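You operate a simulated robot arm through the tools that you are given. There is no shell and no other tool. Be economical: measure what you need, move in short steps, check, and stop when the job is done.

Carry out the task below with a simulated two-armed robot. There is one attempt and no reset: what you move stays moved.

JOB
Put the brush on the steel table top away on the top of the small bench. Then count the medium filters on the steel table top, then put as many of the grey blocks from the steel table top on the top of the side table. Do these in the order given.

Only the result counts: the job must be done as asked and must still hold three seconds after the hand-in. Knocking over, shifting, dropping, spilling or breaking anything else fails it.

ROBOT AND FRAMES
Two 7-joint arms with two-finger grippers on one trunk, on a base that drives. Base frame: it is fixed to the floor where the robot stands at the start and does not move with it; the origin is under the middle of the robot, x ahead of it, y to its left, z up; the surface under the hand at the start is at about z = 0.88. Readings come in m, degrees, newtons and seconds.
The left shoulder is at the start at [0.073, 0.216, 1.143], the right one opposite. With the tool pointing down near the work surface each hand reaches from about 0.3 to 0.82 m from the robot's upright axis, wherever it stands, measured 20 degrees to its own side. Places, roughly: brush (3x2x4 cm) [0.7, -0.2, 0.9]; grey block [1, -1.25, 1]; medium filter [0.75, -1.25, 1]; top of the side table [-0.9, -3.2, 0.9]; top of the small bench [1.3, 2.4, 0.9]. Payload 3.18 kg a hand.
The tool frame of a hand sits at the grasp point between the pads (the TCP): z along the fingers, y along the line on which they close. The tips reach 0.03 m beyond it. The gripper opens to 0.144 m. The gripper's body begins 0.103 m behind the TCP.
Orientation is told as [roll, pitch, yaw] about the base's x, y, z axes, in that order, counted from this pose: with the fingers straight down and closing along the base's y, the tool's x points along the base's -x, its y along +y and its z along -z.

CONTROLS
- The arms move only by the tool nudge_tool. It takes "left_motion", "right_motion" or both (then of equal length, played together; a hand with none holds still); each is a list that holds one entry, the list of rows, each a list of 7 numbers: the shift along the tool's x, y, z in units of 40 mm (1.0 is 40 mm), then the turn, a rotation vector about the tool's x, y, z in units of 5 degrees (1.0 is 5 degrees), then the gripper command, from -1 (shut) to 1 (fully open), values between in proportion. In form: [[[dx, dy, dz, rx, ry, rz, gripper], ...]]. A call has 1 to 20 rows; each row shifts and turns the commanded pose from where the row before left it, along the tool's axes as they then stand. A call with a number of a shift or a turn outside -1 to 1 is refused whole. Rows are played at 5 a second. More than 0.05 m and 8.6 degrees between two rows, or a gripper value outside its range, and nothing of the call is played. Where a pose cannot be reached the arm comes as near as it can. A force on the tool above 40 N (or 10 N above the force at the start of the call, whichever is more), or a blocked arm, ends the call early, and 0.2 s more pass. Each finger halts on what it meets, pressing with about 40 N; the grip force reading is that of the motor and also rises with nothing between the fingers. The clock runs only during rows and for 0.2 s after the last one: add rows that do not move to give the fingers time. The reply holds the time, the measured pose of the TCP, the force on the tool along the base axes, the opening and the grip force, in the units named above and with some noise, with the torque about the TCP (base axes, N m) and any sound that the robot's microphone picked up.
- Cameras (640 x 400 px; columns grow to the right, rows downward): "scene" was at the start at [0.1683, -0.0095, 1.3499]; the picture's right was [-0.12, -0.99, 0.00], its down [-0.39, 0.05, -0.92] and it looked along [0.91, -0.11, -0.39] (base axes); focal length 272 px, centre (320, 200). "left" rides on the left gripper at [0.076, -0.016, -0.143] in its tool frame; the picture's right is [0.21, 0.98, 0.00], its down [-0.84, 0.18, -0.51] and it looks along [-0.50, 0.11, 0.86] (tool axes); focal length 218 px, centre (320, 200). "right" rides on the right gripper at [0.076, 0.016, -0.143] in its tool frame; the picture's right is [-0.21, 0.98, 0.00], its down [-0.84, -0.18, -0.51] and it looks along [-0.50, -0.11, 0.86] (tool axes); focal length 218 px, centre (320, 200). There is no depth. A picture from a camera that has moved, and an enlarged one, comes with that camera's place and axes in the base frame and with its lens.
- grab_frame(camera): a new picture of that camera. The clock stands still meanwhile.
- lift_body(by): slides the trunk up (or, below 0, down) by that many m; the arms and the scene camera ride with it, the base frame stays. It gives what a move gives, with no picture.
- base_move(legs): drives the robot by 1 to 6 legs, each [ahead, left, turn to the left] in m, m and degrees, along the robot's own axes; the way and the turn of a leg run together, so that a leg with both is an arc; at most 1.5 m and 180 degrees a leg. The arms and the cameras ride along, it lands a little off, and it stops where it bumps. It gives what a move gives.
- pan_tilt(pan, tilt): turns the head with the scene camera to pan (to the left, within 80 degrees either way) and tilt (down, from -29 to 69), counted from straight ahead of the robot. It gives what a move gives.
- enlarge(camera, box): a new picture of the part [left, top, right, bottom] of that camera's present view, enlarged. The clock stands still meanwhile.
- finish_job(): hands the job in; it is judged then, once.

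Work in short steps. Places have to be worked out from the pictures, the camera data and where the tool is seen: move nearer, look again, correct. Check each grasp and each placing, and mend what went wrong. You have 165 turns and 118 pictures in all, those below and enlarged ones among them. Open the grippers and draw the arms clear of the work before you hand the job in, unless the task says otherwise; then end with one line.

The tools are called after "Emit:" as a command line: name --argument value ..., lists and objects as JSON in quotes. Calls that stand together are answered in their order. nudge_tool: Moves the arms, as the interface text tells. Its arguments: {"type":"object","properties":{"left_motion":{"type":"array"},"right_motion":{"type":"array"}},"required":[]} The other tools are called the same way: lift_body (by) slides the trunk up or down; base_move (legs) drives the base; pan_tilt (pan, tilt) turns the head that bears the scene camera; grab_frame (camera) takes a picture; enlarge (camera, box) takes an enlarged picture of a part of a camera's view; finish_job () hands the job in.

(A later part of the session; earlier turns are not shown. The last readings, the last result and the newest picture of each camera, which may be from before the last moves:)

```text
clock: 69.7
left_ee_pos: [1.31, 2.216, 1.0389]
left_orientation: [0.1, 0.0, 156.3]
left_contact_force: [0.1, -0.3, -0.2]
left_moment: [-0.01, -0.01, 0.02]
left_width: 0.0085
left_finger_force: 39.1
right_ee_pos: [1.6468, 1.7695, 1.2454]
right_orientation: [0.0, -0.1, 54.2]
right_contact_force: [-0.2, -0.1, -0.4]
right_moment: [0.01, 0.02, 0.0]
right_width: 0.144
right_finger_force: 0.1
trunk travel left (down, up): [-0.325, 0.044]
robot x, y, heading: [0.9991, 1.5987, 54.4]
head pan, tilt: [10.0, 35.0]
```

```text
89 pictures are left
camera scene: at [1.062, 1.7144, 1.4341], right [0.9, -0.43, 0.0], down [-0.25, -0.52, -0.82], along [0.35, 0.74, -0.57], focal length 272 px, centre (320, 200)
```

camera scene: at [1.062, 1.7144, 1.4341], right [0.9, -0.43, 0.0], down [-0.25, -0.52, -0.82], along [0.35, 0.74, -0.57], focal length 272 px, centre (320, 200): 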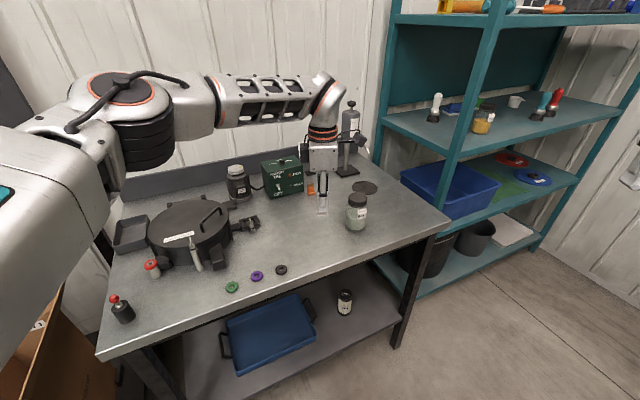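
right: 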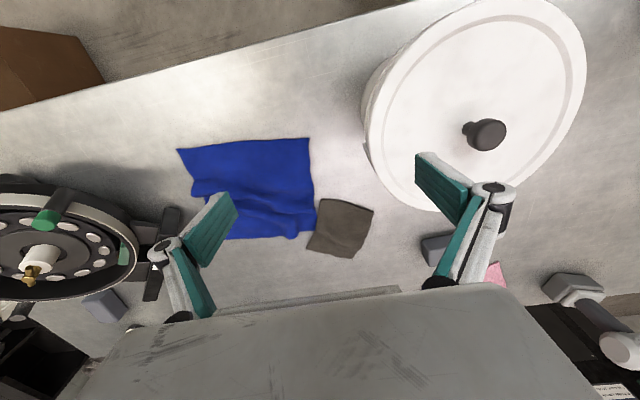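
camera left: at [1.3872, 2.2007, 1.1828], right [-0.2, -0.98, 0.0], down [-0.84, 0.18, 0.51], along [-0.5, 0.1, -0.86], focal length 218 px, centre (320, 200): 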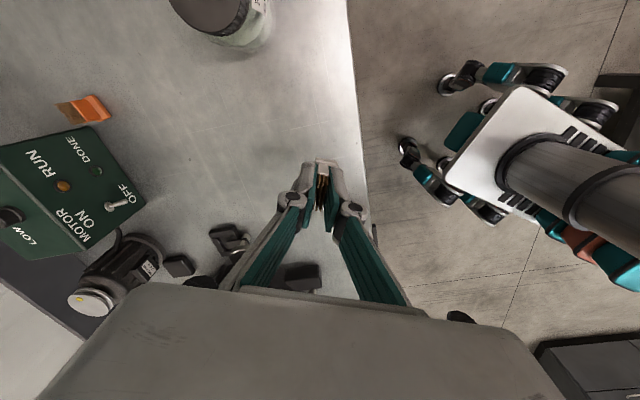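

Spot is clear (edge ~6–7 cm away). Descend to just above, then finely until contact.

Emit:
nudge_tool --left_motion '[[[0, 0, 0.9, 0, 0, 0, -1], [0, 0, 0.9, 0, 0, 0, -1], [0, 0, 0.6, 0, 0, 0, -1], [0, 0, 0.2, 0, 0, 0, -1], [0, 0, 0, 0, 0, 0, -1]]]'

Emit:
enlarge --camera "scene" --box '[270, 170, 390, 245]'

```text
clock: 70.9
left_ee_pos: [1.3108, 2.2171, 0.9352]
left_orientation: [0.1, 0.0, 156.2]
left_contact_force: [-0.8, -0.9, -0.1]
left_moment: [-0.01, 0.01, 0.0]
left_width: 0.0085
left_finger_force: 38.8
right_ee_pos: [1.6483, 1.7704, 1.2446]
right_orientation: [0.0, -0.1, 54.3]
right_contact_force: [-0.3, 0.2, 0.7]
right_moment: [-0.03, 0.02, -0.02]
right_width: 0.1441
right_finger_force: 0.1
trunk travel left (down, up): [-0.325, 0.044]
robot x, y, heading: [0.9999, 1.5997, 54.4]
head pan, tilt: [10.0, 35.0]
```

```text
5.33 times, centred on (330, 208) of scene
camera zoom: at [1.0617, 1.7147, 1.4341], right [0.9, -0.43, 0.0], down [-0.25, -0.52, -0.82], along [0.35, 0.74, -0.57], focal length 1452 px, centre (267, 160)
```

zoom: 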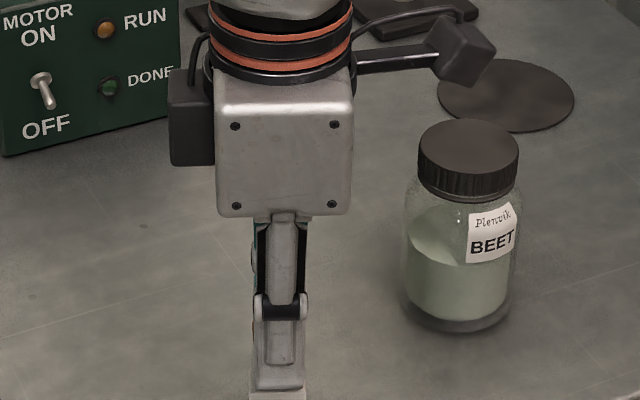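

Now fine steps of 3 mm until the force rises.

Emit:
nudge_tool --left_motion '[[[0, 0, 0.1, 0, 0, 0, -1], [0, 0, 0.1, 0, 0, 0, -1], [0, 0, 0.08, 0, 0, 0, -1], [0, 0, 0.06, 0, 0, 0, -1], [0, 0, 0, 0, 0, 0, -1]]]'

```text
clock: 72.1
left_ee_pos: [1.3101, 2.2156, 0.9215]
left_orientation: [0.0, 0.0, 156.3]
left_contact_force: [-0.5, 0.7, -0.1]
left_moment: [0.0, 0.02, -0.04]
left_width: 0.0083
left_finger_force: 39.3
right_ee_pos: [1.6473, 1.7718, 1.2458]
right_orientation: [0.0, -0.1, 54.3]
right_contact_force: [0.9, 0.1, 0.6]
right_moment: [0.01, 0.03, 0.01]
right_width: 0.144
right_finger_force: 0.0
trunk travel left (down, up): [-0.325, 0.044]
robot x, y, heading: [1.0031, 1.6027, 54.4]
head pan, tilt: [10.0, 35.0]
```

Emit:
nudge_tool --left_motion '[[[0, 0, 0.05, 0, 0, 0, -1], [0, 0, 0.04, 0, 0, 0, -1], [0, 0, 0, 0, 0, 0, -1]]]'

Emit:
enlarge --camera "left" --box '[260, 130, 380, 205]'

```text
clock: 72.9
left_ee_pos: [1.3094, 2.2152, 0.9186]
left_orientation: [0.1, 0.0, 156.4]
left_contact_force: [0.3, -0.3, -1.1]
left_moment: [0.01, -0.02, -0.02]
left_width: 0.0085
left_finger_force: 38.8
right_ee_pos: [1.647, 1.7714, 1.2448]
right_orientation: [0.0, 0.0, 54.3]
right_contact_force: [-0.2, -1.4, -0.2]
right_moment: [0.01, -0.01, -0.01]
right_width: 0.1438
right_finger_force: 0.1
trunk travel left (down, up): [-0.325, 0.044]
robot x, y, heading: [0.9981, 1.5998, 54.5]
head pan, tilt: [10.0, 35.0]
```

```text
5.33 times, centred on (320, 168) of left
camera zoom: at [1.3864, 2.2001, 1.0622], right [-0.2, -0.98, 0.0], down [-0.84, 0.17, 0.51], along [-0.5, 0.1, -0.86], focal length 1164 px, centre (320, 373)
```

zoom: 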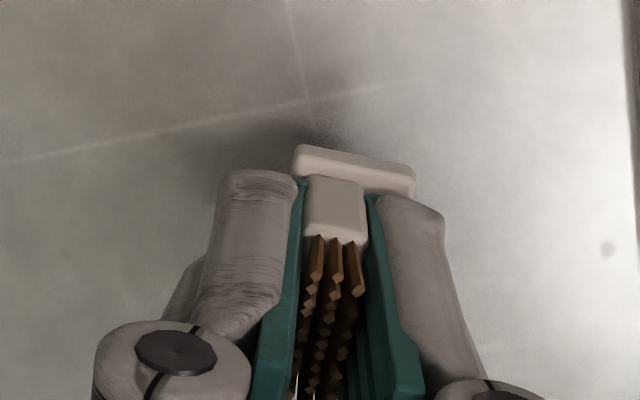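

No contact yet. Continue in 2 mm steps.

Emit:
nudge_tool --left_motion '[[[0, 0, 0.05, 0, 0, 0, -1], [0, 0, 0.05, 0, 0, 0, -1], [0, 0, 0, 0, 0, 0, -1]]]'

Emit:
nudge_tool --left_motion '[[[0, 0, 0.05, 0, 0, 0, -1], [0, 0, 0, 0, 0, 0, -1]]]'

```text
clock: 73.7
left_ee_pos: [1.3096, 2.2146, 0.9133]
left_orientation: [0.2, 0.1, 156.3]
left_contact_force: [-0.8, 0.2, -0.9]
left_moment: [0.0, 0.0, -0.05]
left_width: 0.0084
left_finger_force: 39.5
right_ee_pos: [1.6485, 1.7719, 1.245]
right_orientation: [0.0, -0.1, 54.3]
right_contact_force: [0.5, 0.3, 0.3]
right_moment: [0.01, -0.02, 0.01]
right_width: 0.1439
right_finger_force: 0.0
trunk travel left (down, up): [-0.325, 0.044]
robot x, y, heading: [0.9972, 1.6017, 54.4]
head pan, tilt: [10.0, 35.0]
```

```text
clock: 74.3
left_ee_pos: [1.3093, 2.2147, 0.9125]
left_orientation: [0.1, 0.1, 156.3]
left_contact_force: [0.2, -0.6, -0.3]
left_moment: [-0.02, -0.01, 0.0]
left_width: 0.0087
left_finger_force: 39.2
right_ee_pos: [1.6468, 1.7707, 1.2444]
right_orientation: [0.0, -0.2, 54.3]
right_contact_force: [0.2, 0.0, -0.1]
right_moment: [0.02, 0.0, 0.01]
right_width: 0.1441
right_finger_force: 0.1
trunk travel left (down, up): [-0.325, 0.044]
robot x, y, heading: [0.9997, 1.6024, 54.1]
head pan, tilt: [10.0, 35.0]
```

Emit:
nudge_tool --left_motion '[[[0, 0, 0.07, 0, 0, 0, -1], [0, 0, 0.07, 0, 0, 0, -1], [0, 0, 0, 0, 0, 0, -1]]]'

Emit:
enlarge --camera "left" --box '[260, 130, 380, 205]'

```text
clock: 75.1
left_ee_pos: [1.3109, 2.2153, 0.9072]
left_orientation: [0.2, -0.1, 156.2]
left_contact_force: [-0.8, 0.1, -0.3]
left_moment: [-0.01, 0.0, -0.02]
left_width: 0.0084
left_finger_force: 39.2
right_ee_pos: [1.6484, 1.7705, 1.2452]
right_orientation: [0.0, -0.1, 54.4]
right_contact_force: [0.0, -0.2, -0.7]
right_moment: [0.02, -0.04, -0.02]
right_width: 0.1441
right_finger_force: 0.0
trunk travel left (down, up): [-0.325, 0.044]
robot x, y, heading: [1.0006, 1.5995, 54.5]
head pan, tilt: [10.0, 35.0]
```

```text
5.33 times, centred on (320, 168) of left
camera zoom: at [1.3864, 2.2, 1.0509], right [-0.2, -0.98, 0.0], down [-0.84, 0.17, 0.51], along [-0.5, 0.1, -0.86], focal length 1164 px, centre (320, 373)
```

zoom: 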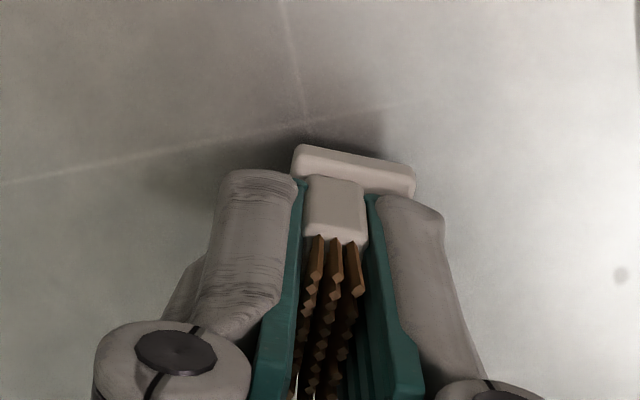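

The bench top seems lower than 0.88 (parallax suggests ~0.85). Continue down slowly watching force.

Emit:
nudge_tool --left_motion '[[[0, 0, 0.06, 0, 0, 0, -1], [0, 0, 0.06, 0, 0, 0, -1], [0, 0, 0.06, 0, 0, 0, -1], [0, 0, 0.06, 0, 0, 0, -1], [0, 0, 0, 0, 0, 0, -1]]]'

Emit:
enlarge --camera "left" --box '[260, 130, 380, 205]'

```text
clock: 76.3
left_ee_pos: [1.3098, 2.2155, 0.8977]
left_orientation: [0.1, 0.0, 156.4]
left_contact_force: [0.5, 0.0, 4.4]
left_moment: [-0.04, -0.01, -0.03]
left_width: 0.0083
left_finger_force: 39.0
right_ee_pos: [1.6475, 1.7703, 1.2458]
right_orientation: [0.0, -0.1, 54.4]
right_contact_force: [-0.7, 0.3, -0.2]
right_moment: [-0.06, 0.02, -0.04]
right_width: 0.1442
right_finger_force: 0.2
trunk travel left (down, up): [-0.325, 0.044]
robot x, y, heading: [1.0031, 1.6034, 54.4]
head pan, tilt: [10.0, 35.0]
```

```text
5.33 times, centred on (320, 168) of left
camera zoom: at [1.3863, 2.1999, 1.0417], right [-0.2, -0.98, 0.0], down [-0.84, 0.17, 0.51], along [-0.5, 0.1, -0.86], focal length 1164 px, centre (320, 373)
```

zoom: 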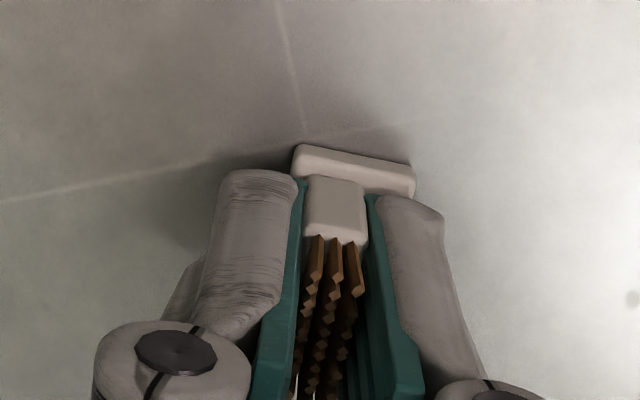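

Contact (4.4 N up) at TCP 0.898. Open slowly and straight.

Emit:
nudge_tool --left_motion '[[[0, 0, 0, 0, 0, 0, -0.85], [0, 0, 0, 0, 0, 0, -0.7], [0, 0, 0, 0, 0, 0, -0.5], [0, 0, 0, 0, 0, 0, -0.3], [0, 0, 0, 0, 0, 0, -0.3]]]'

Emit:
enlarge --camera "left" --box '[240, 110, 400, 210]'

```text
clock: 77.5
left_ee_pos: [1.3094, 2.2151, 0.8979]
left_orientation: [0.1, -0.1, 156.3]
left_contact_force: [-1.0, 0.3, 0.6]
left_moment: [0.03, 0.0, -0.03]
left_width: 0.0505
left_finger_force: 0.1
right_ee_pos: [1.6484, 1.7708, 1.2453]
right_orientation: [-0.1, -0.1, 54.3]
right_contact_force: [0.3, 0.7, -0.1]
right_moment: [0.01, 0.0, 0.02]
right_width: 0.1438
right_finger_force: 0.1
trunk travel left (down, up): [-0.325, 0.044]
robot x, y, heading: [1.0018, 1.6022, 54.4]
head pan, tilt: [10.0, 35.0]
```

```text
4.00 times, centred on (320, 160) of left
camera zoom: at [1.3864, 2.2, 1.0408], right [-0.2, -0.98, 0.0], down [-0.84, 0.17, 0.51], along [-0.5, 0.1, -0.86], focal length 873 px, centre (320, 360)
```

zoom: 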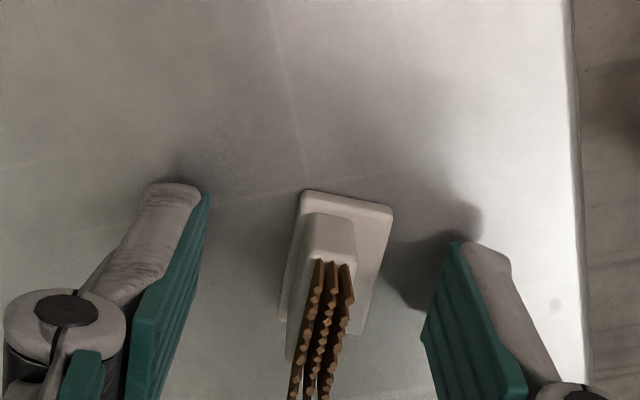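

Brush stands upright and free. Rise straight up, then retract toward the robot.

Emit:
nudge_tool --left_motion '[[[0, 0, -0.6, 0, 0, 0, -0.3], [0, 0, -1, 0, 0, 0, -0.3], [0, 0, -1, 0, 0, 0, -0.3], [0, 0, -1, 0, 0, 0, -0.3], [0, 0, -1, 0, 0, 0, -0.3], [-0.3, 0.8, -1, 0, 0, 0, -0.3], [-0.3, 0.8, -0.9, 0, 0, 0, -0.3], [-0.3, 0.8, 0, 0, 0, 0, -0.3], [-0.3, 0.8, 0, 0, 0, 0, -0.3], [0, 0, 0, 0, 0, 0, -0.3]]]'

Emit:
enlarge --camera "scene" --box '[220, 150, 460, 300]'

```text
refused: row 6 steps farther than a row can; nothing moved
```

```text
2.67 times, centred on (340, 225) of scene
camera zoom: at [1.0617, 1.7147, 1.434], right [0.9, -0.43, 0.0], down [-0.25, -0.52, -0.82], along [0.35, 0.74, -0.57], focal length 726 px, centre (267, 133)
```

zoom: 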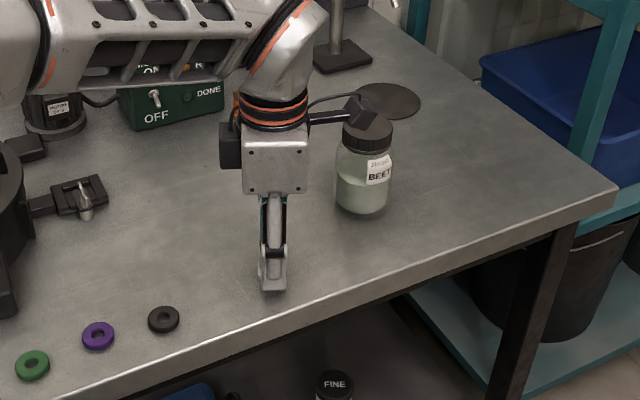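

One row was too long; same plan with smaller rows.

Emit:
nudge_tool --left_motion '[[[0, 0, -0.6, 0, 0, 0, -0.3], [0, 0, -1, 0, 0, 0, -0.3], [0, 0, -1, 0, 0, 0, -0.3], [0, 0, -1, 0, 0, 0, -0.3], [0, 0, -1, 0, 0, 0, -0.3], [0, 0, -1, 0, 0, 0, -0.3], [0, 0, -0.9, 0, 0, 0, -0.3], [-0.3, 0.8, 0, 0, 0, 0, -0.3], [-0.3, 0.8, 0, 0, 0, 0, -0.3], [-0.3, 0.8, 0, 0, 0, 0, -0.3], [-0.3, 0.8, 0, 0, 0, 0, -0.3], [0, 0, 0, 0, 0, 0, -0.3]]]'

Emit:
enlarge --camera "scene" --box '[220, 150, 460, 300]'

```text
clock: 80.1
left_ee_pos: [1.2157, 2.1183, 1.1561]
left_orientation: [0.1, 0.1, 156.3]
left_contact_force: [0.0, 0.7, 0.0]
left_moment: [-0.01, 0.04, 0.0]
left_width: 0.0503
left_finger_force: 0.1
right_ee_pos: [1.6484, 1.7718, 1.245]
right_orientation: [0.0, -0.1, 54.2]
right_contact_force: [0.5, -0.4, 0.0]
right_moment: [-0.04, 0.01, 0.03]
right_width: 0.1442
right_finger_force: 0.0
trunk travel left (down, up): [-0.325, 0.044]
robot x, y, heading: [1.0022, 1.5995, 54.5]
head pan, tilt: [10.0, 35.0]
```

```text
2.67 times, centred on (340, 225) of scene
camera zoom: at [1.0625, 1.7149, 1.434], right [0.9, -0.43, 0.0], down [-0.25, -0.52, -0.82], along [0.35, 0.74, -0.57], focal length 726 px, centre (267, 133)
```

zoom: 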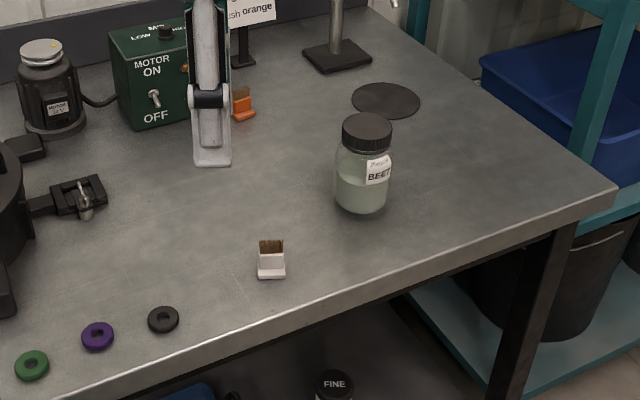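

Brush stands on the bench. I go back out the way I came, turning towards the steel table to inspect it.

Emit:
base_move --legs '[[-0.334, 0.138, 0], [0, 0, 35], [0, 0.5, 0], [-0.38, 0.65, 0], [0, 0, -90]]'

Emit:
pan_tilt --pan -20 --tilt 20

Emit:
grab_frame --camera "scene"

```text
clock: 98.2
left_ee_pos: [0.0725, 1.1818, 1.1572]
left_orientation: [0.1, -0.1, 101.3]
left_contact_force: [0.1, 0.0, 0.6]
left_moment: [0.05, 0.01, -0.01]
left_width: 0.0502
left_finger_force: 0.1
right_ee_pos: [0.0365, 0.6285, 1.2452]
right_orientation: [-0.1, -0.1, -0.7]
right_contact_force: [0.0, -0.6, 0.2]
right_moment: [0.03, 0.02, 0.0]
right_width: 0.1441
right_finger_force: 0.0
trunk travel left (down, up): [-0.325, 0.044]
robot x, y, heading: [-0.4729, 1.0613, -0.8]
head pan, tilt: [10.0, 35.0]
```

```text
clock: 99.1
left_ee_pos: [0.0716, 1.1822, 1.1566]
left_orientation: [0.1, -0.1, 101.3]
left_contact_force: [0.7, -0.8, 0.9]
left_moment: [0.01, -0.02, 0.01]
left_width: 0.0503
left_finger_force: 0.1
right_ee_pos: [0.0353, 0.6295, 1.244]
right_orientation: [0.0, -0.1, -0.8]
right_contact_force: [-0.4, 0.3, -0.1]
right_moment: [0.0, -0.04, 0.02]
right_width: 0.1439
right_finger_force: 0.1
trunk travel left (down, up): [-0.325, 0.044]
robot x, y, heading: [-0.4746, 1.0636, -0.8]
head pan, tilt: [-20.0, 20.0]
```

```text
81 pictures are left
camera scene: at [-0.3463, 1.0304, 1.4579], right [-0.35, -0.94, 0.0], down [-0.32, 0.12, -0.94], along [0.88, -0.33, -0.34], focal length 272 px, centre (320, 200)
```

scene: 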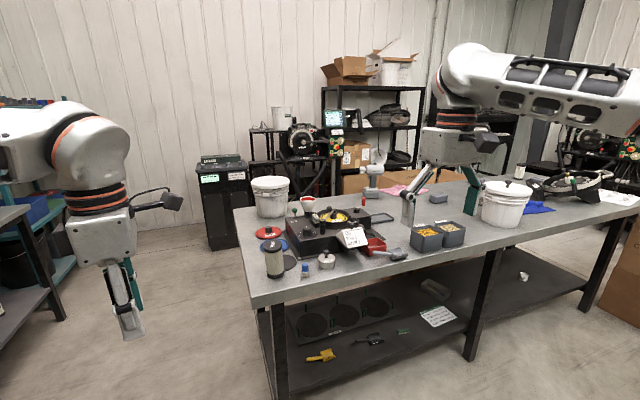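

Emit:
enlarge --camera "scene" --box '[230, 160, 400, 290]'

Emit:
enlarge --camera "scene" --box '[350, 150, 510, 260]'

Emit:
enlarge --camera "scene" --box '[490, 130, 640, 230]'

```text
3.08 times, centred on (315, 225) of scene
camera zoom: at [-0.3463, 1.0304, 1.4579], right [-0.35, -0.94, 0.0], down [-0.32, 0.12, -0.94], along [0.88, -0.33, -0.34], focal length 838 px, centre (335, 123)
```

zoom: 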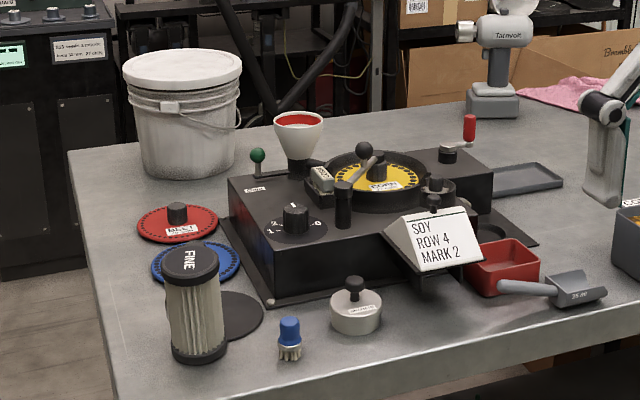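

```text
3.64 times, centred on (430, 205) of scene
camera zoom: at [-0.3463, 1.0304, 1.4579], right [-0.35, -0.94, 0.0], down [-0.32, 0.12, -0.94], along [0.88, -0.33, -0.34], focal length 990 px, centre (-80, 182)
```

zoom: 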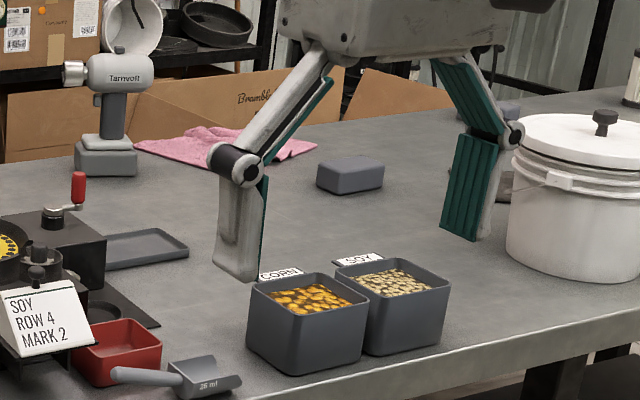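

```text
4.00 times, centred on (565, 180) of scene
camera zoom: at [-0.3463, 1.0304, 1.4579], right [-0.35, -0.94, 0.0], down [-0.32, 0.12, -0.94], along [0.88, -0.33, -0.34], focal length 1089 px, centre (-660, 280)
```

zoom: 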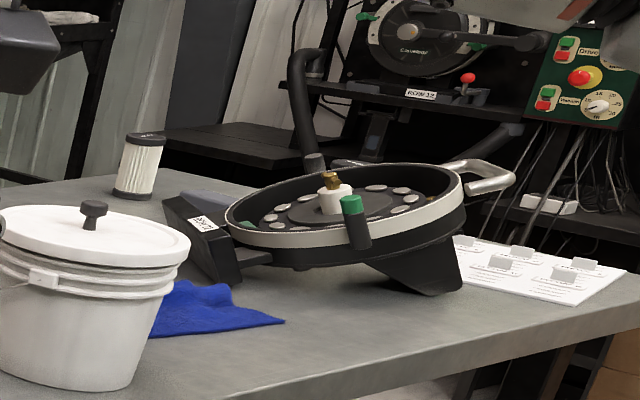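

Left end has a FINE filter; another filter and blocks are at the right end. Strafe right along the table to see that end.

Emit:
base_move --legs '[[0, -1.2, 0.8], [0, -1.0, 0]]'

Emit:
pan_tilt --pan 0 --tilt 20

Emit:
grab_frame --camera "scene"

```text
clock: 118.5
left_ee_pos: [0.0655, -1.0036, 1.157]
left_orientation: [0.2, 0.0, 102.4]
left_contact_force: [-0.1, 0.6, -0.3]
left_moment: [-0.03, 0.03, 0.0]
left_width: 0.0505
left_finger_force: 0.1
right_ee_pos: [0.0396, -1.5577, 1.2452]
right_orientation: [-0.1, -0.1, 0.3]
right_contact_force: [-0.4, 0.4, -0.9]
right_moment: [0.0, -0.04, -0.04]
right_width: 0.1441
right_finger_force: 0.0
trunk travel left (down, up): [-0.325, 0.044]
robot x, y, heading: [-0.4786, -1.1363, 0.4]
head pan, tilt: [-20.0, 20.0]
```

```text
clock: 119.4
left_ee_pos: [0.0649, -1.0042, 1.1577]
left_orientation: [0.2, 0.0, 102.2]
left_contact_force: [-1.0, -0.7, 0.4]
left_moment: [0.03, 0.01, -0.02]
left_width: 0.0503
left_finger_force: 0.0
right_ee_pos: [0.0398, -1.5575, 1.2448]
right_orientation: [0.0, -0.1, 0.1]
right_contact_force: [0.7, 0.3, 0.1]
right_moment: [0.01, 0.0, 0.04]
right_width: 0.1441
right_finger_force: 0.2
trunk travel left (down, up): [-0.325, 0.044]
robot x, y, heading: [-0.4771, -1.1338, 0.2]
head pan, tilt: [0.0, 20.0]
```

```text
77 pictures are left
camera scene: at [-0.3459, -1.1317, 1.4579], right [0.01, -1.0, 0.0], down [-0.34, 0.0, -0.94], along [0.94, 0.0, -0.34], focal length 272 px, centre (320, 200)
```

scene: 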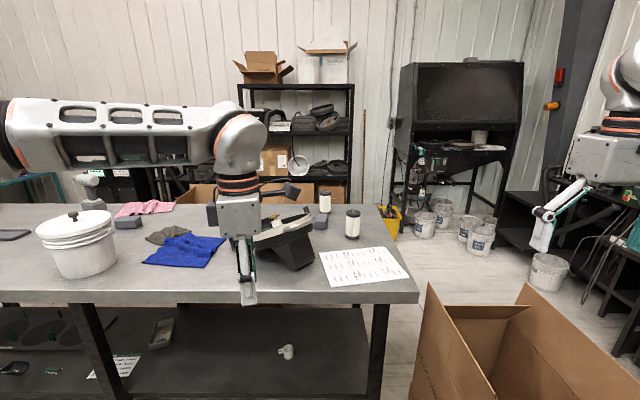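

Emit:
enlarge --camera "scene" --box '[250, 170, 430, 300]'

Emit:
enlarge --camera "scene" --box '[310, 180, 370, 250]'

```text
3.08 times, centred on (340, 235) of scene
camera zoom: at [-0.3459, -1.1317, 1.4579], right [0.01, -1.0, 0.0], down [-0.34, 0.0, -0.94], along [0.94, 0.0, -0.34], focal length 838 px, centre (258, 92)
```

zoom: 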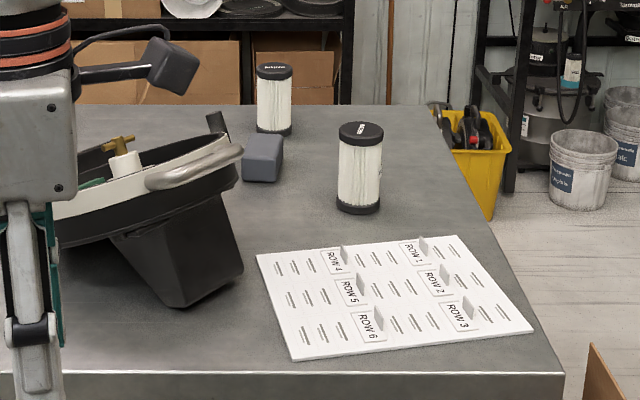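

```text
5.71 times, centred on (340, 215) of scene
camera zoom: at [-0.3459, -1.1317, 1.4579], right [0.01, -1.0, 0.0], down [-0.34, 0.0, -0.94], along [0.94, 0.0, -0.34], focal length 1556 px, centre (206, 114)
```

zoom: 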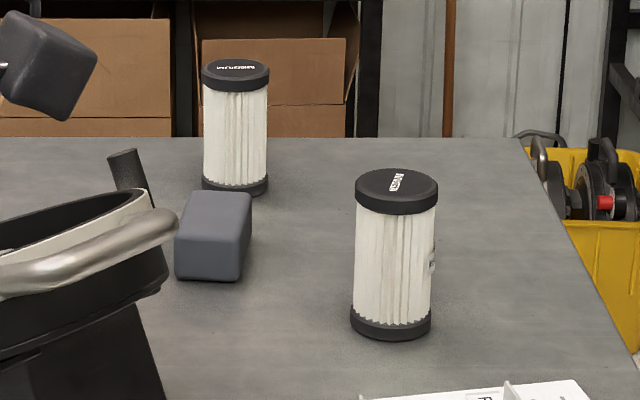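

Two filters at the right end: near (0.755,-1.28), far (1.05,-1.16); labels not yet legible. Raise the left hand, then drive 0.45 m closer.

Emit:
nudge_tool --left_motion '[[[-0.3, 0.5, -0.7, 0, 0, 0, -0.3], [-0.3, 0.5, -0.8, 0, 0, 0, -0.3], [0, 0, -0.9, 0, 0, 0, -0.3], [0, 0, -0.6, 0, 0, 0, -0.3], [0, 0, 0, 0, 0, 0, -0.3]]]'

Emit:
base_move --legs '[[0.45, 0, 0]]'

Emit:
pan_tilt --pan -5 --tilt 25

Emit:
grab_frame --camera "scene"

```text
clock: 120.6
left_ee_pos: [0.0216, -0.9892, 1.2777]
left_orientation: [0.2, 0.0, 102.3]
left_contact_force: [-0.1, 0.9, -0.2]
left_moment: [0.01, -0.01, 0.02]
left_width: 0.0504
left_finger_force: 0.1
right_ee_pos: [0.0389, -1.5582, 1.2441]
right_orientation: [-0.1, -0.1, 0.2]
right_contact_force: [0.8, 0.3, -0.2]
right_moment: [0.01, 0.03, 0.0]
right_width: 0.1441
right_finger_force: 0.0
trunk travel left (down, up): [-0.325, 0.044]
robot x, y, heading: [-0.4792, -1.1352, 0.3]
head pan, tilt: [0.0, 20.0]
```

```text
clock: 123.3
left_ee_pos: [0.4724, -0.9855, 1.2785]
left_orientation: [0.2, 0.0, 102.3]
left_contact_force: [0.0, -0.5, -0.3]
left_moment: [0.01, 0.01, -0.02]
left_width: 0.0504
left_finger_force: 0.0
right_ee_pos: [0.4905, -1.5546, 1.246]
right_orientation: [0.0, -0.1, 0.3]
right_contact_force: [0.0, 0.4, -0.5]
right_moment: [-0.01, 0.02, 0.0]
right_width: 0.1442
right_finger_force: 0.1
trunk travel left (down, up): [-0.325, 0.044]
robot x, y, heading: [-0.0288, -1.1298, 0.2]
head pan, tilt: [0.0, 20.0]
```

```text
clock: 124.0
left_ee_pos: [0.4713, -0.9867, 1.2787]
left_orientation: [0.1, 0.0, 102.3]
left_contact_force: [-0.2, -0.5, 0.9]
left_moment: [0.0, 0.02, -0.01]
left_width: 0.0501
left_finger_force: 0.0
right_ee_pos: [0.4893, -1.5546, 1.245]
right_orientation: [0.0, -0.1, 0.3]
right_contact_force: [0.0, 0.4, 0.3]
right_moment: [0.04, 0.02, 0.05]
right_width: 0.1439
right_finger_force: 0.0
trunk travel left (down, up): [-0.325, 0.044]
robot x, y, heading: [-0.0262, -1.1317, 0.4]
head pan, tilt: [-5.0, 25.0]
```

```text
74 pictures are left
camera scene: at [0.1037, -1.1369, 1.4498], right [-0.08, -1.0, 0.0], down [-0.42, 0.03, -0.91], along [0.9, -0.07, -0.42], focal length 272 px, centre (320, 200)
```

scene: 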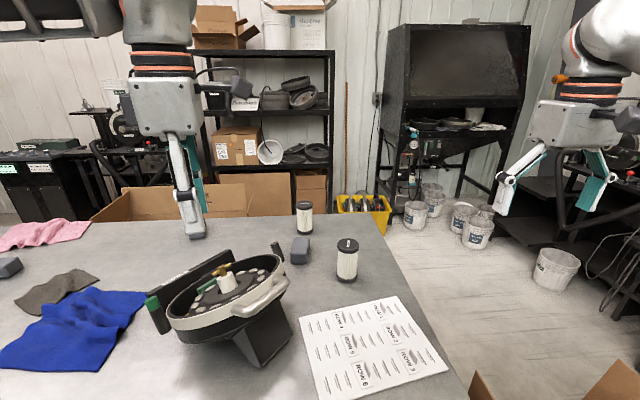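

Emit:
enlarge --camera "scene" --box '[330, 230, 365, 252]'

Emit:
enlarge --camera "scene" --box '[285, 190, 325, 240]'

Emit:
enlarge --camera "scene" --box '[80, 190, 300, 330]'

```text
16.00 times, centred on (348, 241) of scene
camera zoom: at [0.1037, -1.1369, 1.4498], right [-0.08, -1.0, 0.0], down [-0.42, 0.03, -0.91], along [0.9, -0.07, -0.42], focal length 4356 px, centre (-120, -456)
```

zoom: 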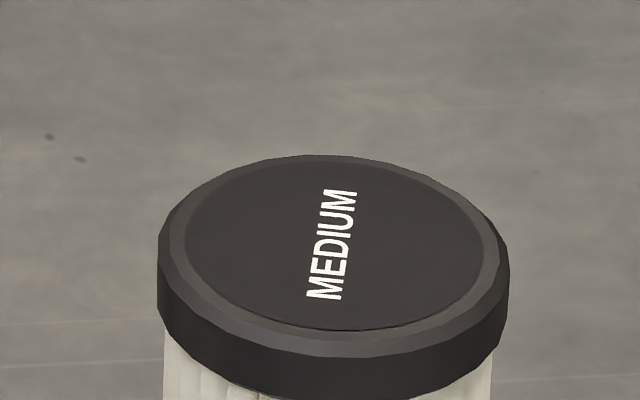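

```text
8.00 times, centred on (305, 215) of scene
camera zoom: at [0.1037, -1.1369, 1.4498], right [-0.08, -1.0, 0.0], down [-0.42, 0.03, -0.91], along [0.9, -0.07, -0.42], focal length 2178 px, centre (440, 80)
```

zoom: 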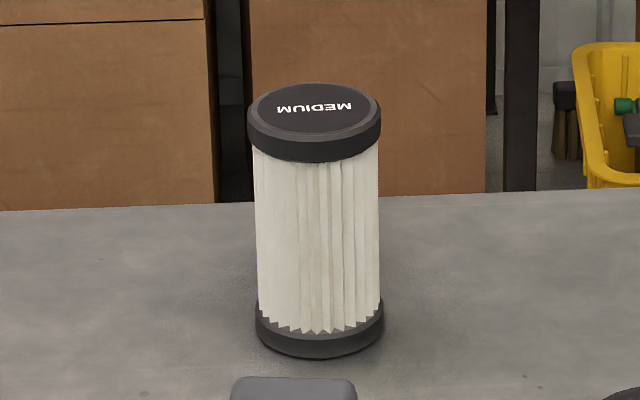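

```text
2.86 times, centred on (190, 260) of scene
camera zoom: at [0.1037, -1.1369, 1.4498], right [-0.08, -1.0, 0.0], down [-0.42, 0.03, -0.91], along [0.9, -0.07, -0.42], focal length 778 px, centre (691, 29)
```

zoom: 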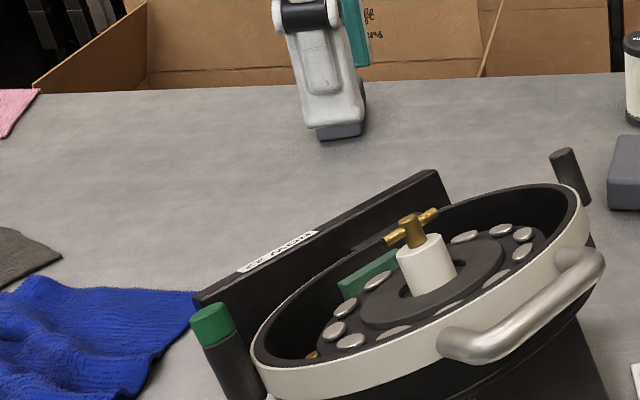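

Both right-end filters are MEDIUM; the left-end one is FINE, and I saw no others: count = 2, so two grey blocks must move. Reachable blocks: B near (0.85,-1.13) and A near (0.88,-0.16). First B with the right hand: drive closer.

Emit:
base_move --legs '[[0, 0.18, 0], [0.2, 0, 0]]'

Emit:
grab_frame --camera "right"

Emit:
grab_frame --camera "scene"

```text
clock: 127.4
left_ee_pos: [0.6697, -0.8047, 1.2787]
left_orientation: [0.3, 0.0, 102.3]
left_contact_force: [0.3, -0.6, 0.3]
left_moment: [0.01, 0.02, -0.03]
left_width: 0.0505
left_finger_force: 0.0
right_ee_pos: [0.6875, -1.3743, 1.2448]
right_orientation: [0.0, -0.2, 0.3]
right_contact_force: [0.3, -0.3, 0.2]
right_moment: [-0.01, 0.02, 0.0]
right_width: 0.1438
right_finger_force: 0.1
trunk travel left (down, up): [-0.325, 0.044]
robot x, y, heading: [0.1741, -0.9489, 0.2]
head pan, tilt: [-5.0, 25.0]
```

```text
70 pictures are left
camera right: at [0.6105, -1.3579, 1.3891], right [0.2, 0.98, 0.0], down [0.84, -0.18, 0.51], along [0.5, -0.1, -0.86], focal length 218 px, centre (320, 200)
```

right: 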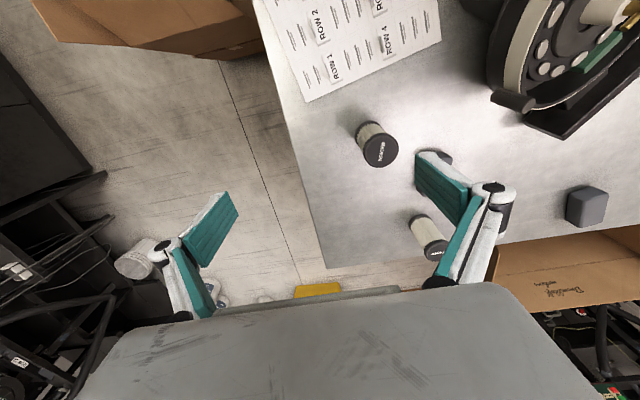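

```text
69 pictures are left
camera scene: at [0.3017, -0.9558, 1.4498], right [-0.08, -1.0, 0.0], down [-0.42, 0.03, -0.91], along [0.9, -0.07, -0.42], focal length 272 px, centre (320, 200)
```

scene: 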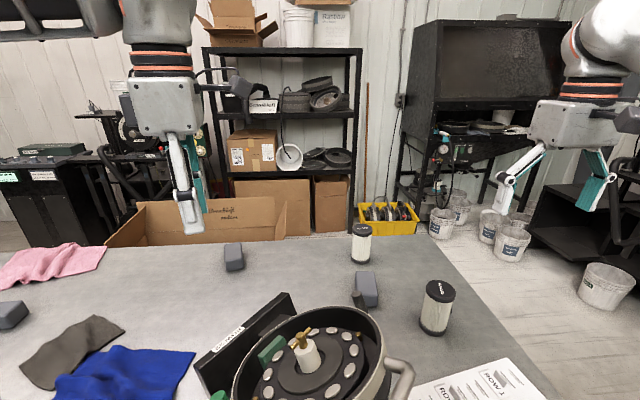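

B measured at (0.848,-1.127). Move the right hand over toward it at safe height (tips ≥1.08) and look.

Emit:
nudge_tool --right_motion '[[[0, 0.9, 0.3, 0, 0, 0, 0.6], [0, 0.9, 0.3, 0, 0, 0, 0.4], [-0.5, 0.9, 0.4, 0, 0, 0, 0.3], [-0.5, 0.9, 0.5, 0, 0, 0, 0.3], [-0.5, 0.9, 0.5, 0, 0, 0, 0.3], [-0.5, 0.9, 0.5, 0, 0, 0, 0.3], [-0.5, 0.6, 0.5, 0, 0, 0, 0.3], [0, 0, 0, 0, 0, 0, 0.3]]]'

Emit:
grab_frame --camera "right"

```text
clock: 129.2
left_ee_pos: [0.6688, -0.8048, 1.2783]
left_orientation: [0.2, 0.0, 102.3]
left_contact_force: [0.2, -0.1, -0.5]
left_moment: [0.01, 0.0, -0.02]
left_width: 0.0505
left_finger_force: 0.1
right_ee_pos: [0.7864, -1.1342, 1.126]
right_orientation: [0.1, -0.1, 0.2]
right_contact_force: [-0.9, 0.7, 0.7]
right_moment: [0.05, -0.03, -0.05]
right_width: 0.0936
right_finger_force: 0.1
trunk travel left (down, up): [-0.325, 0.044]
robot x, y, heading: [0.1718, -0.947, 0.3]
head pan, tilt: [-5.0, 25.0]
```

```text
68 pictures are left
camera right: at [0.7082, -1.1177, 1.2694], right [0.2, 0.98, 0.0], down [0.84, -0.18, 0.51], along [0.5, -0.1, -0.86], focal length 218 px, centre (320, 200)
```

right: 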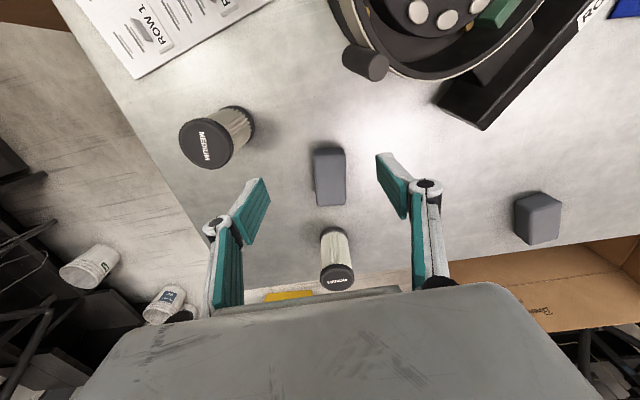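

B's centre ≈(0.868,-1.131), ~5 cm wide, yaw ≈ −8°. I drive 3 cm closer for reach margin, then align above it and descend halfway.

Emit:
base_move --legs '[[0.03, 0, 0]]'

Emit:
nudge_tool --right_motion '[[[-0.4, 0, 0.6, 0, 0, 0.8, 0.3], [-0.4, 0.05, 0.6, 0, 0, 0.8, 0.3], [-0.25, 0, 0.8, 0, 0, 0, 0.3], [0, 0, 0.6, 0, 0, 0, 0.3], [0, 0, 0, 0, 0, 0, 0.3]]]'

Emit:
grab_frame --camera "right"

```text
clock: 130.0
left_ee_pos: [0.6998, -0.8053, 1.2779]
left_orientation: [0.2, 0.1, 102.4]
left_contact_force: [0.8, -0.9, 0.2]
left_moment: [0.01, 0.05, -0.02]
left_width: 0.0505
left_finger_force: 0.1
right_ee_pos: [0.8159, -1.1342, 1.1264]
right_orientation: [0.0, -0.1, 0.2]
right_contact_force: [0.2, 0.9, 0.2]
right_moment: [-0.03, 0.03, 0.01]
right_width: 0.0937
right_finger_force: 0.0
trunk travel left (down, up): [-0.325, 0.044]
robot x, y, heading: [0.1958, -0.9482, 0.2]
head pan, tilt: [-5.0, 25.0]
```

```text
clock: 131.2
left_ee_pos: [0.6982, -0.8043, 1.2788]
left_orientation: [0.1, 0.1, 102.2]
left_contact_force: [-0.1, -0.6, 0.1]
left_moment: [0.03, 0.01, -0.01]
left_width: 0.0503
left_finger_force: 0.0
right_ee_pos: [0.8574, -1.1325, 1.0225]
right_orientation: [0.1, -0.2, -7.7]
right_contact_force: [0.0, 0.3, 0.1]
right_moment: [0.04, -0.01, 0.02]
right_width: 0.0934
right_finger_force: 0.1
trunk travel left (down, up): [-0.325, 0.044]
robot x, y, heading: [0.1974, -0.9482, 0.1]
head pan, tilt: [-5.0, 25.0]
```

```text
67 pictures are left
camera right: at [0.7827, -1.1064, 1.1652], right [0.34, 0.94, 0.0], down [0.81, -0.29, 0.51], along [0.48, -0.17, -0.86], focal length 218 px, centre (320, 200)
```

right: 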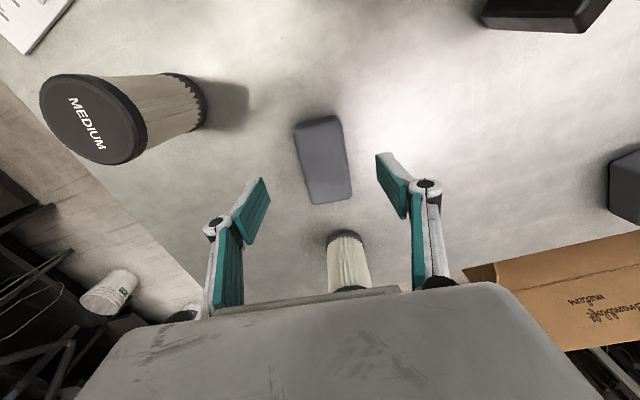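

Nearly aligned; small yaw and forward correction, then descend to TCP 0.916.

Emit:
nudge_tool --right_motion '[[[-0.3, 0, 0.6, 0, 0, 0.4, 0.3], [0, 0, 0.8, 0, 0, 0, 0.3], [0, 0, 0.8, 0, 0, 0, 0.3], [0, 0, 0.45, 0, 0, 0, 0.3], [0, 0, 0, 0, 0, 0, 0.3]]]'

Emit:
grab_frame --camera "right"

```text
clock: 132.4
left_ee_pos: [0.6971, -0.8049, 1.2785]
left_orientation: [0.2, -0.1, 102.2]
left_contact_force: [0.0, 0.8, 0.2]
left_moment: [-0.03, 0.01, 0.02]
left_width: 0.0506
left_finger_force: 0.1
right_ee_pos: [0.8691, -1.1339, 0.9158]
right_orientation: [0.1, -0.2, -9.7]
right_contact_force: [-0.8, 0.9, -0.1]
right_moment: [0.03, 0.04, -0.01]
right_width: 0.0935
right_finger_force: 0.1
trunk travel left (down, up): [-0.325, 0.044]
robot x, y, heading: [0.1981, -0.952, 0.4]
head pan, tilt: [-5.0, 25.0]
```

```text
66 pictures are left
camera right: at [0.7956, -1.1053, 1.0595], right [0.37, 0.93, 0.0], down [0.8, -0.32, 0.51], along [0.47, -0.19, -0.86], focal length 218 px, centre (320, 200)
```

right: 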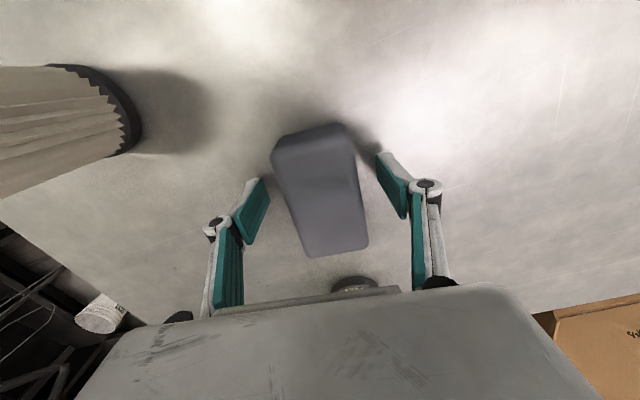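

Block is between the pads. Close.

Emit:
nudge_tool --right_motion '[[[0, 0, 0, 0, 0, 0, 0], [0, 0, 0, 0, 0, 0, -0.4], [0, 0, 0, 0, 0, 0, -0.8], [0, 0, 0, 0, 0, 0, -1], [0, 0, 0, 0, 0, 0, -1]]]'

Emit:
nudge_tool --right_motion '[[[0, 0, -0.3, 0, 0, 0, -1], [0, 0, -0.6, 0, 0, 0, -1], [0, 0, -0.8, 0, 0, 0, -1], [0, 0, -0.8, 0, 0, 0, -1], [0, 0, 0, 0, 0, 0, -1]]]'

Emit:
grab_frame --camera "right"

```text
clock: 133.6
left_ee_pos: [0.6976, -0.8041, 1.278]
left_orientation: [0.1, 0.0, 102.2]
left_contact_force: [0.4, 0.4, 0.2]
left_moment: [-0.02, 0.0, -0.01]
left_width: 0.0505
left_finger_force: 0.0
right_ee_pos: [0.868, -1.1344, 0.9152]
right_orientation: [0.1, -0.1, -9.8]
right_contact_force: [-1.0, -0.9, 0.5]
right_moment: [0.0, 0.01, 0.0]
right_width: 0.0538
right_finger_force: 40.5
trunk travel left (down, up): [-0.325, 0.044]
robot x, y, heading: [0.1968, -0.9502, 0.3]
head pan, tilt: [-5.0, 25.0]
```

```text
clock: 134.8
left_ee_pos: [0.6986, -0.8043, 1.2782]
left_orientation: [0.2, 0.0, 102.3]
left_contact_force: [-0.9, -0.3, 0.4]
left_moment: [0.03, 0.02, 0.0]
left_width: 0.0506
left_finger_force: 0.1
right_ee_pos: [0.8686, -1.1365, 1.0162]
right_orientation: [0.0, -0.1, -9.8]
right_contact_force: [0.7, 0.1, 0.8]
right_moment: [0.05, 0.0, 0.05]
right_width: 0.0536
right_finger_force: 40.0
trunk travel left (down, up): [-0.325, 0.044]
robot x, y, heading: [0.194, -0.9528, 0.3]
head pan, tilt: [-5.0, 25.0]
```

```text
65 pictures are left
camera right: at [0.7963, -1.1069, 1.1603], right [0.37, 0.93, 0.0], down [0.8, -0.32, 0.51], along [0.47, -0.19, -0.86], focal length 218 px, centre (320, 200)
```

right: 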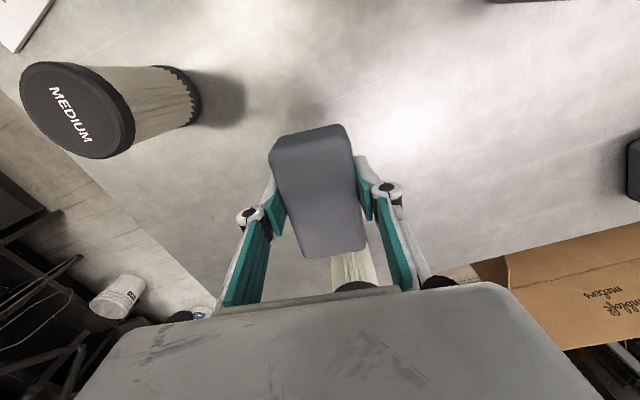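

Block held. Raise, retract and move it to the right so it rides clear.

Emit:
nudge_tool --right_motion '[[[0, 0, -0.9, 0, 0, 0, -1], [0.2, 0, -0.9, 0, 0, 0, -1], [0.6, 0, -0.9, 0, 0, 0, -1], [0.6, 0, -0.9, 0, 0, 0, -1], [0.6, -0.6, -0.6, 0, 0, 0, -1], [0.6, -0.8, -0.4, 0, 0, 0, -1], [0.5, -0.8, 0, 0, 0, 0, -1], [0.2, -0.9, 0, 0, 0, 0, -1], [0, -0.9, 0, 0, 0, 0, -1], [0, -0.6, 0, 0, 0, 0, -1], [0, 0, 0, 0, 0, 0, -1]]]'

```text
clock: 137.2
left_ee_pos: [0.6982, -0.8042, 1.2783]
left_orientation: [0.2, 0.1, 102.2]
left_contact_force: [-0.4, -0.9, -0.2]
left_moment: [0.0, 0.01, 0.06]
left_width: 0.0504
left_finger_force: 0.0
right_ee_pos: [0.7082, -1.2943, 1.1988]
right_orientation: [-0.1, -0.1, -9.7]
right_contact_force: [-0.4, 0.7, 0.5]
right_moment: [0.0, 0.01, -0.01]
right_width: 0.0537
right_finger_force: 40.8
trunk travel left (down, up): [-0.325, 0.044]
robot x, y, heading: [0.1988, -0.951, 0.3]
head pan, tilt: [-5.0, 25.0]
```

Now drive back, left 0.7 m, and forward again in front of block A.

Emit:
base_move --legs '[[-0.4, 0, 0], [0, 0.7, 0], [0.38, 0, 0]]'

Emit:
pan_tilt --pan 5 --tilt 30

Emit:
grab_frame --camera "scene"

Emit:
grab_frame --camera "left"

```text
clock: 147.9
left_ee_pos: [0.6609, -0.1008, 1.2789]
left_orientation: [0.3, 0.0, 102.0]
left_contact_force: [0.2, 0.0, -0.2]
left_moment: [0.02, -0.03, -0.01]
left_width: 0.0501
left_finger_force: 0.0
right_ee_pos: [0.6681, -0.5902, 1.1993]
right_orientation: [0.0, -0.1, -10.2]
right_contact_force: [-0.6, -0.3, -0.5]
right_moment: [0.02, -0.06, 0.0]
right_width: 0.0536
right_finger_force: 40.2
trunk travel left (down, up): [-0.325, 0.044]
robot x, y, heading: [0.1609, -0.2458, -0.1]
head pan, tilt: [-5.0, 25.0]
stopped in leg 3: the robot was blocked; the commanded pose is now the measured one
```

```text
clock: 148.7
left_ee_pos: [0.6634, -0.1007, 1.2773]
left_orientation: [0.4, 0.0, 101.9]
left_contact_force: [-0.3, -0.6, 1.0]
left_moment: [0.0, 0.01, 0.0]
left_width: 0.0503
left_finger_force: 0.0
right_ee_pos: [0.6682, -0.5916, 1.1986]
right_orientation: [0.0, 0.0, -10.2]
right_contact_force: [0.0, 0.4, -0.5]
right_moment: [0.04, -0.03, 0.02]
right_width: 0.0538
right_finger_force: 40.3
trunk travel left (down, up): [-0.325, 0.044]
robot x, y, heading: [0.1602, -0.2397, -0.0]
head pan, tilt: [5.0, 30.0]
```

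```text
64 pictures are left
camera scene: at [0.2921, -0.2335, 1.4418], right [0.09, -1.0, 0.0], down [-0.5, -0.04, -0.87], along [0.86, 0.07, -0.5], focal length 272 px, centre (320, 200)
```

scene: 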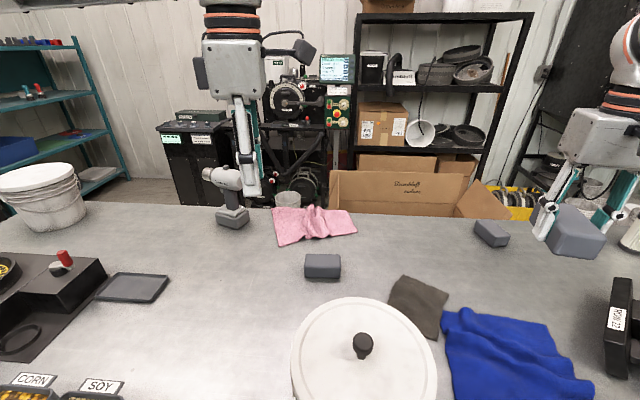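

```text
63 pictures are left
camera left: at [0.6952, -0.1719, 1.4207], right [-0.91, -0.41, 0.0], down [-0.35, 0.79, 0.51], along [-0.21, 0.46, -0.86], focal length 218 px, centre (320, 200)
```

left: 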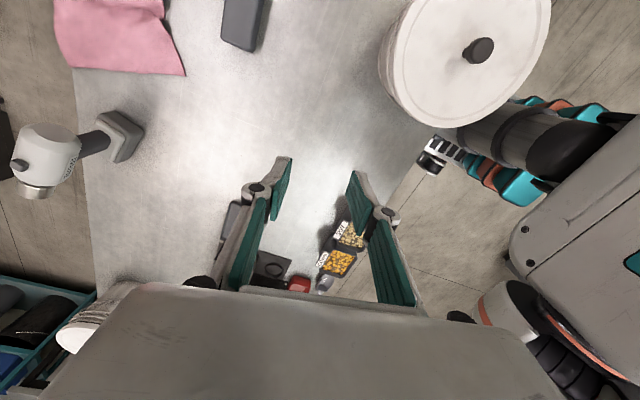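

A's centre ≈(0.855,-0.19). The base bumped softly at x=0.16 (perhaps a table leg); I back off, strafe right 0.15 m so A lies straight before the left shoulder, and ease forward a little.

Emit:
base_move --legs '[[-0.04, 0, 0], [0, -0.15, 0], [0.035, 0, 0]]'

Emit:
grab_frame --camera "scene"

```text
clock: 151.6
left_ee_pos: [0.6575, -0.2488, 1.2768]
left_orientation: [0.2, -0.1, 101.9]
left_contact_force: [1.6, 0.5, -0.2]
left_moment: [0.0, 0.04, -0.01]
left_width: 0.0502
left_finger_force: 0.1
right_ee_pos: [0.6643, -0.74, 1.1975]
right_orientation: [-0.1, 0.0, -10.1]
right_contact_force: [1.3, -0.2, -0.1]
right_moment: [0.03, 0.06, 0.0]
right_width: 0.0538
right_finger_force: 40.1
trunk travel left (down, up): [-0.325, 0.044]
robot x, y, heading: [0.1568, -0.3937, -0.1]
head pan, tilt: [5.0, 30.0]
```

```text
62 pictures are left
camera scene: at [0.2872, -0.3831, 1.4418], right [0.09, -1.0, 0.0], down [-0.5, -0.04, -0.87], along [0.86, 0.08, -0.5], focal length 272 px, centre (320, 200)
```

scene: 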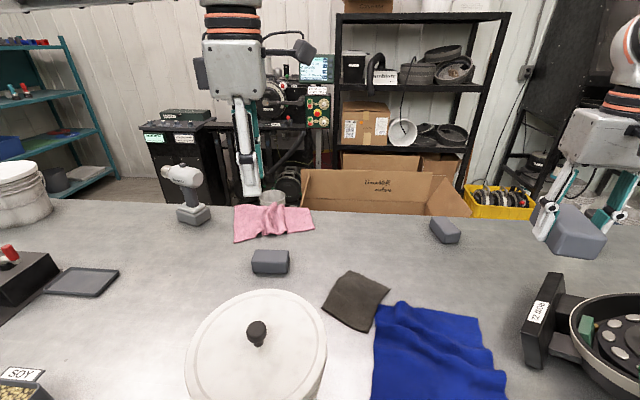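

Approach A with the left hand: forward and down past the bucket, opening to ~9 cm.

Emit:
nudge_tool --left_motion '[[[-0.24, -0.69, 0.6, 0, 0, 0, -0.1], [-0.24, -0.69, 0.6, 0, 0, 0, 0.1], [-0.24, -0.69, 0.7, 0, 0, 0, 0.3], [-0.24, -0.69, 0.7, 0, 0, 0, 0.3], [0, -0.5, 0.8, 0, 0, 0, 0.3], [0, 0, 0.8, 0, 0, 0, 0.3], [0, 0, 0, 0, 0, 0, 0.3]]]'

Emit:
grab_frame --camera "left"

```text
clock: 153.2
left_ee_pos: [0.774, -0.1849, 1.1092]
left_orientation: [0.3, -0.2, 101.9]
left_contact_force: [0.6, -0.2, -0.8]
left_moment: [0.03, -0.02, -0.01]
left_width: 0.0937
left_finger_force: 0.0
right_ee_pos: [0.6632, -0.7405, 1.1985]
right_orientation: [0.0, 0.0, -10.2]
right_contact_force: [0.7, -0.5, -1.0]
right_moment: [0.01, -0.01, 0.03]
right_width: 0.0539
right_finger_force: 40.2
trunk travel left (down, up): [-0.325, 0.044]
robot x, y, heading: [0.1568, -0.3927, 0.3]
head pan, tilt: [5.0, 30.0]
```

```text
61 pictures are left
camera left: at [0.8068, -0.2557, 1.2527], right [-0.91, -0.41, 0.0], down [-0.35, 0.79, 0.51], along [-0.21, 0.46, -0.86], focal length 218 px, centre (320, 200)
```

left: 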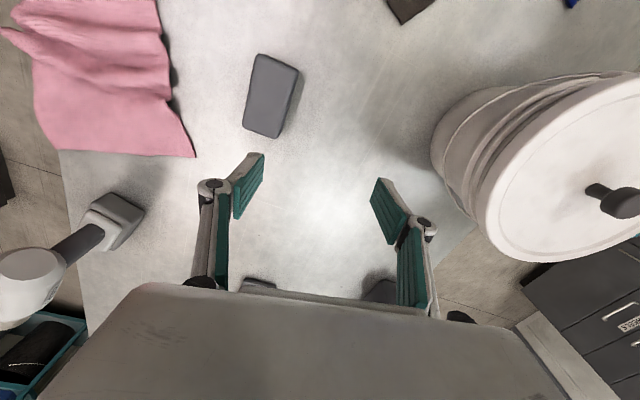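

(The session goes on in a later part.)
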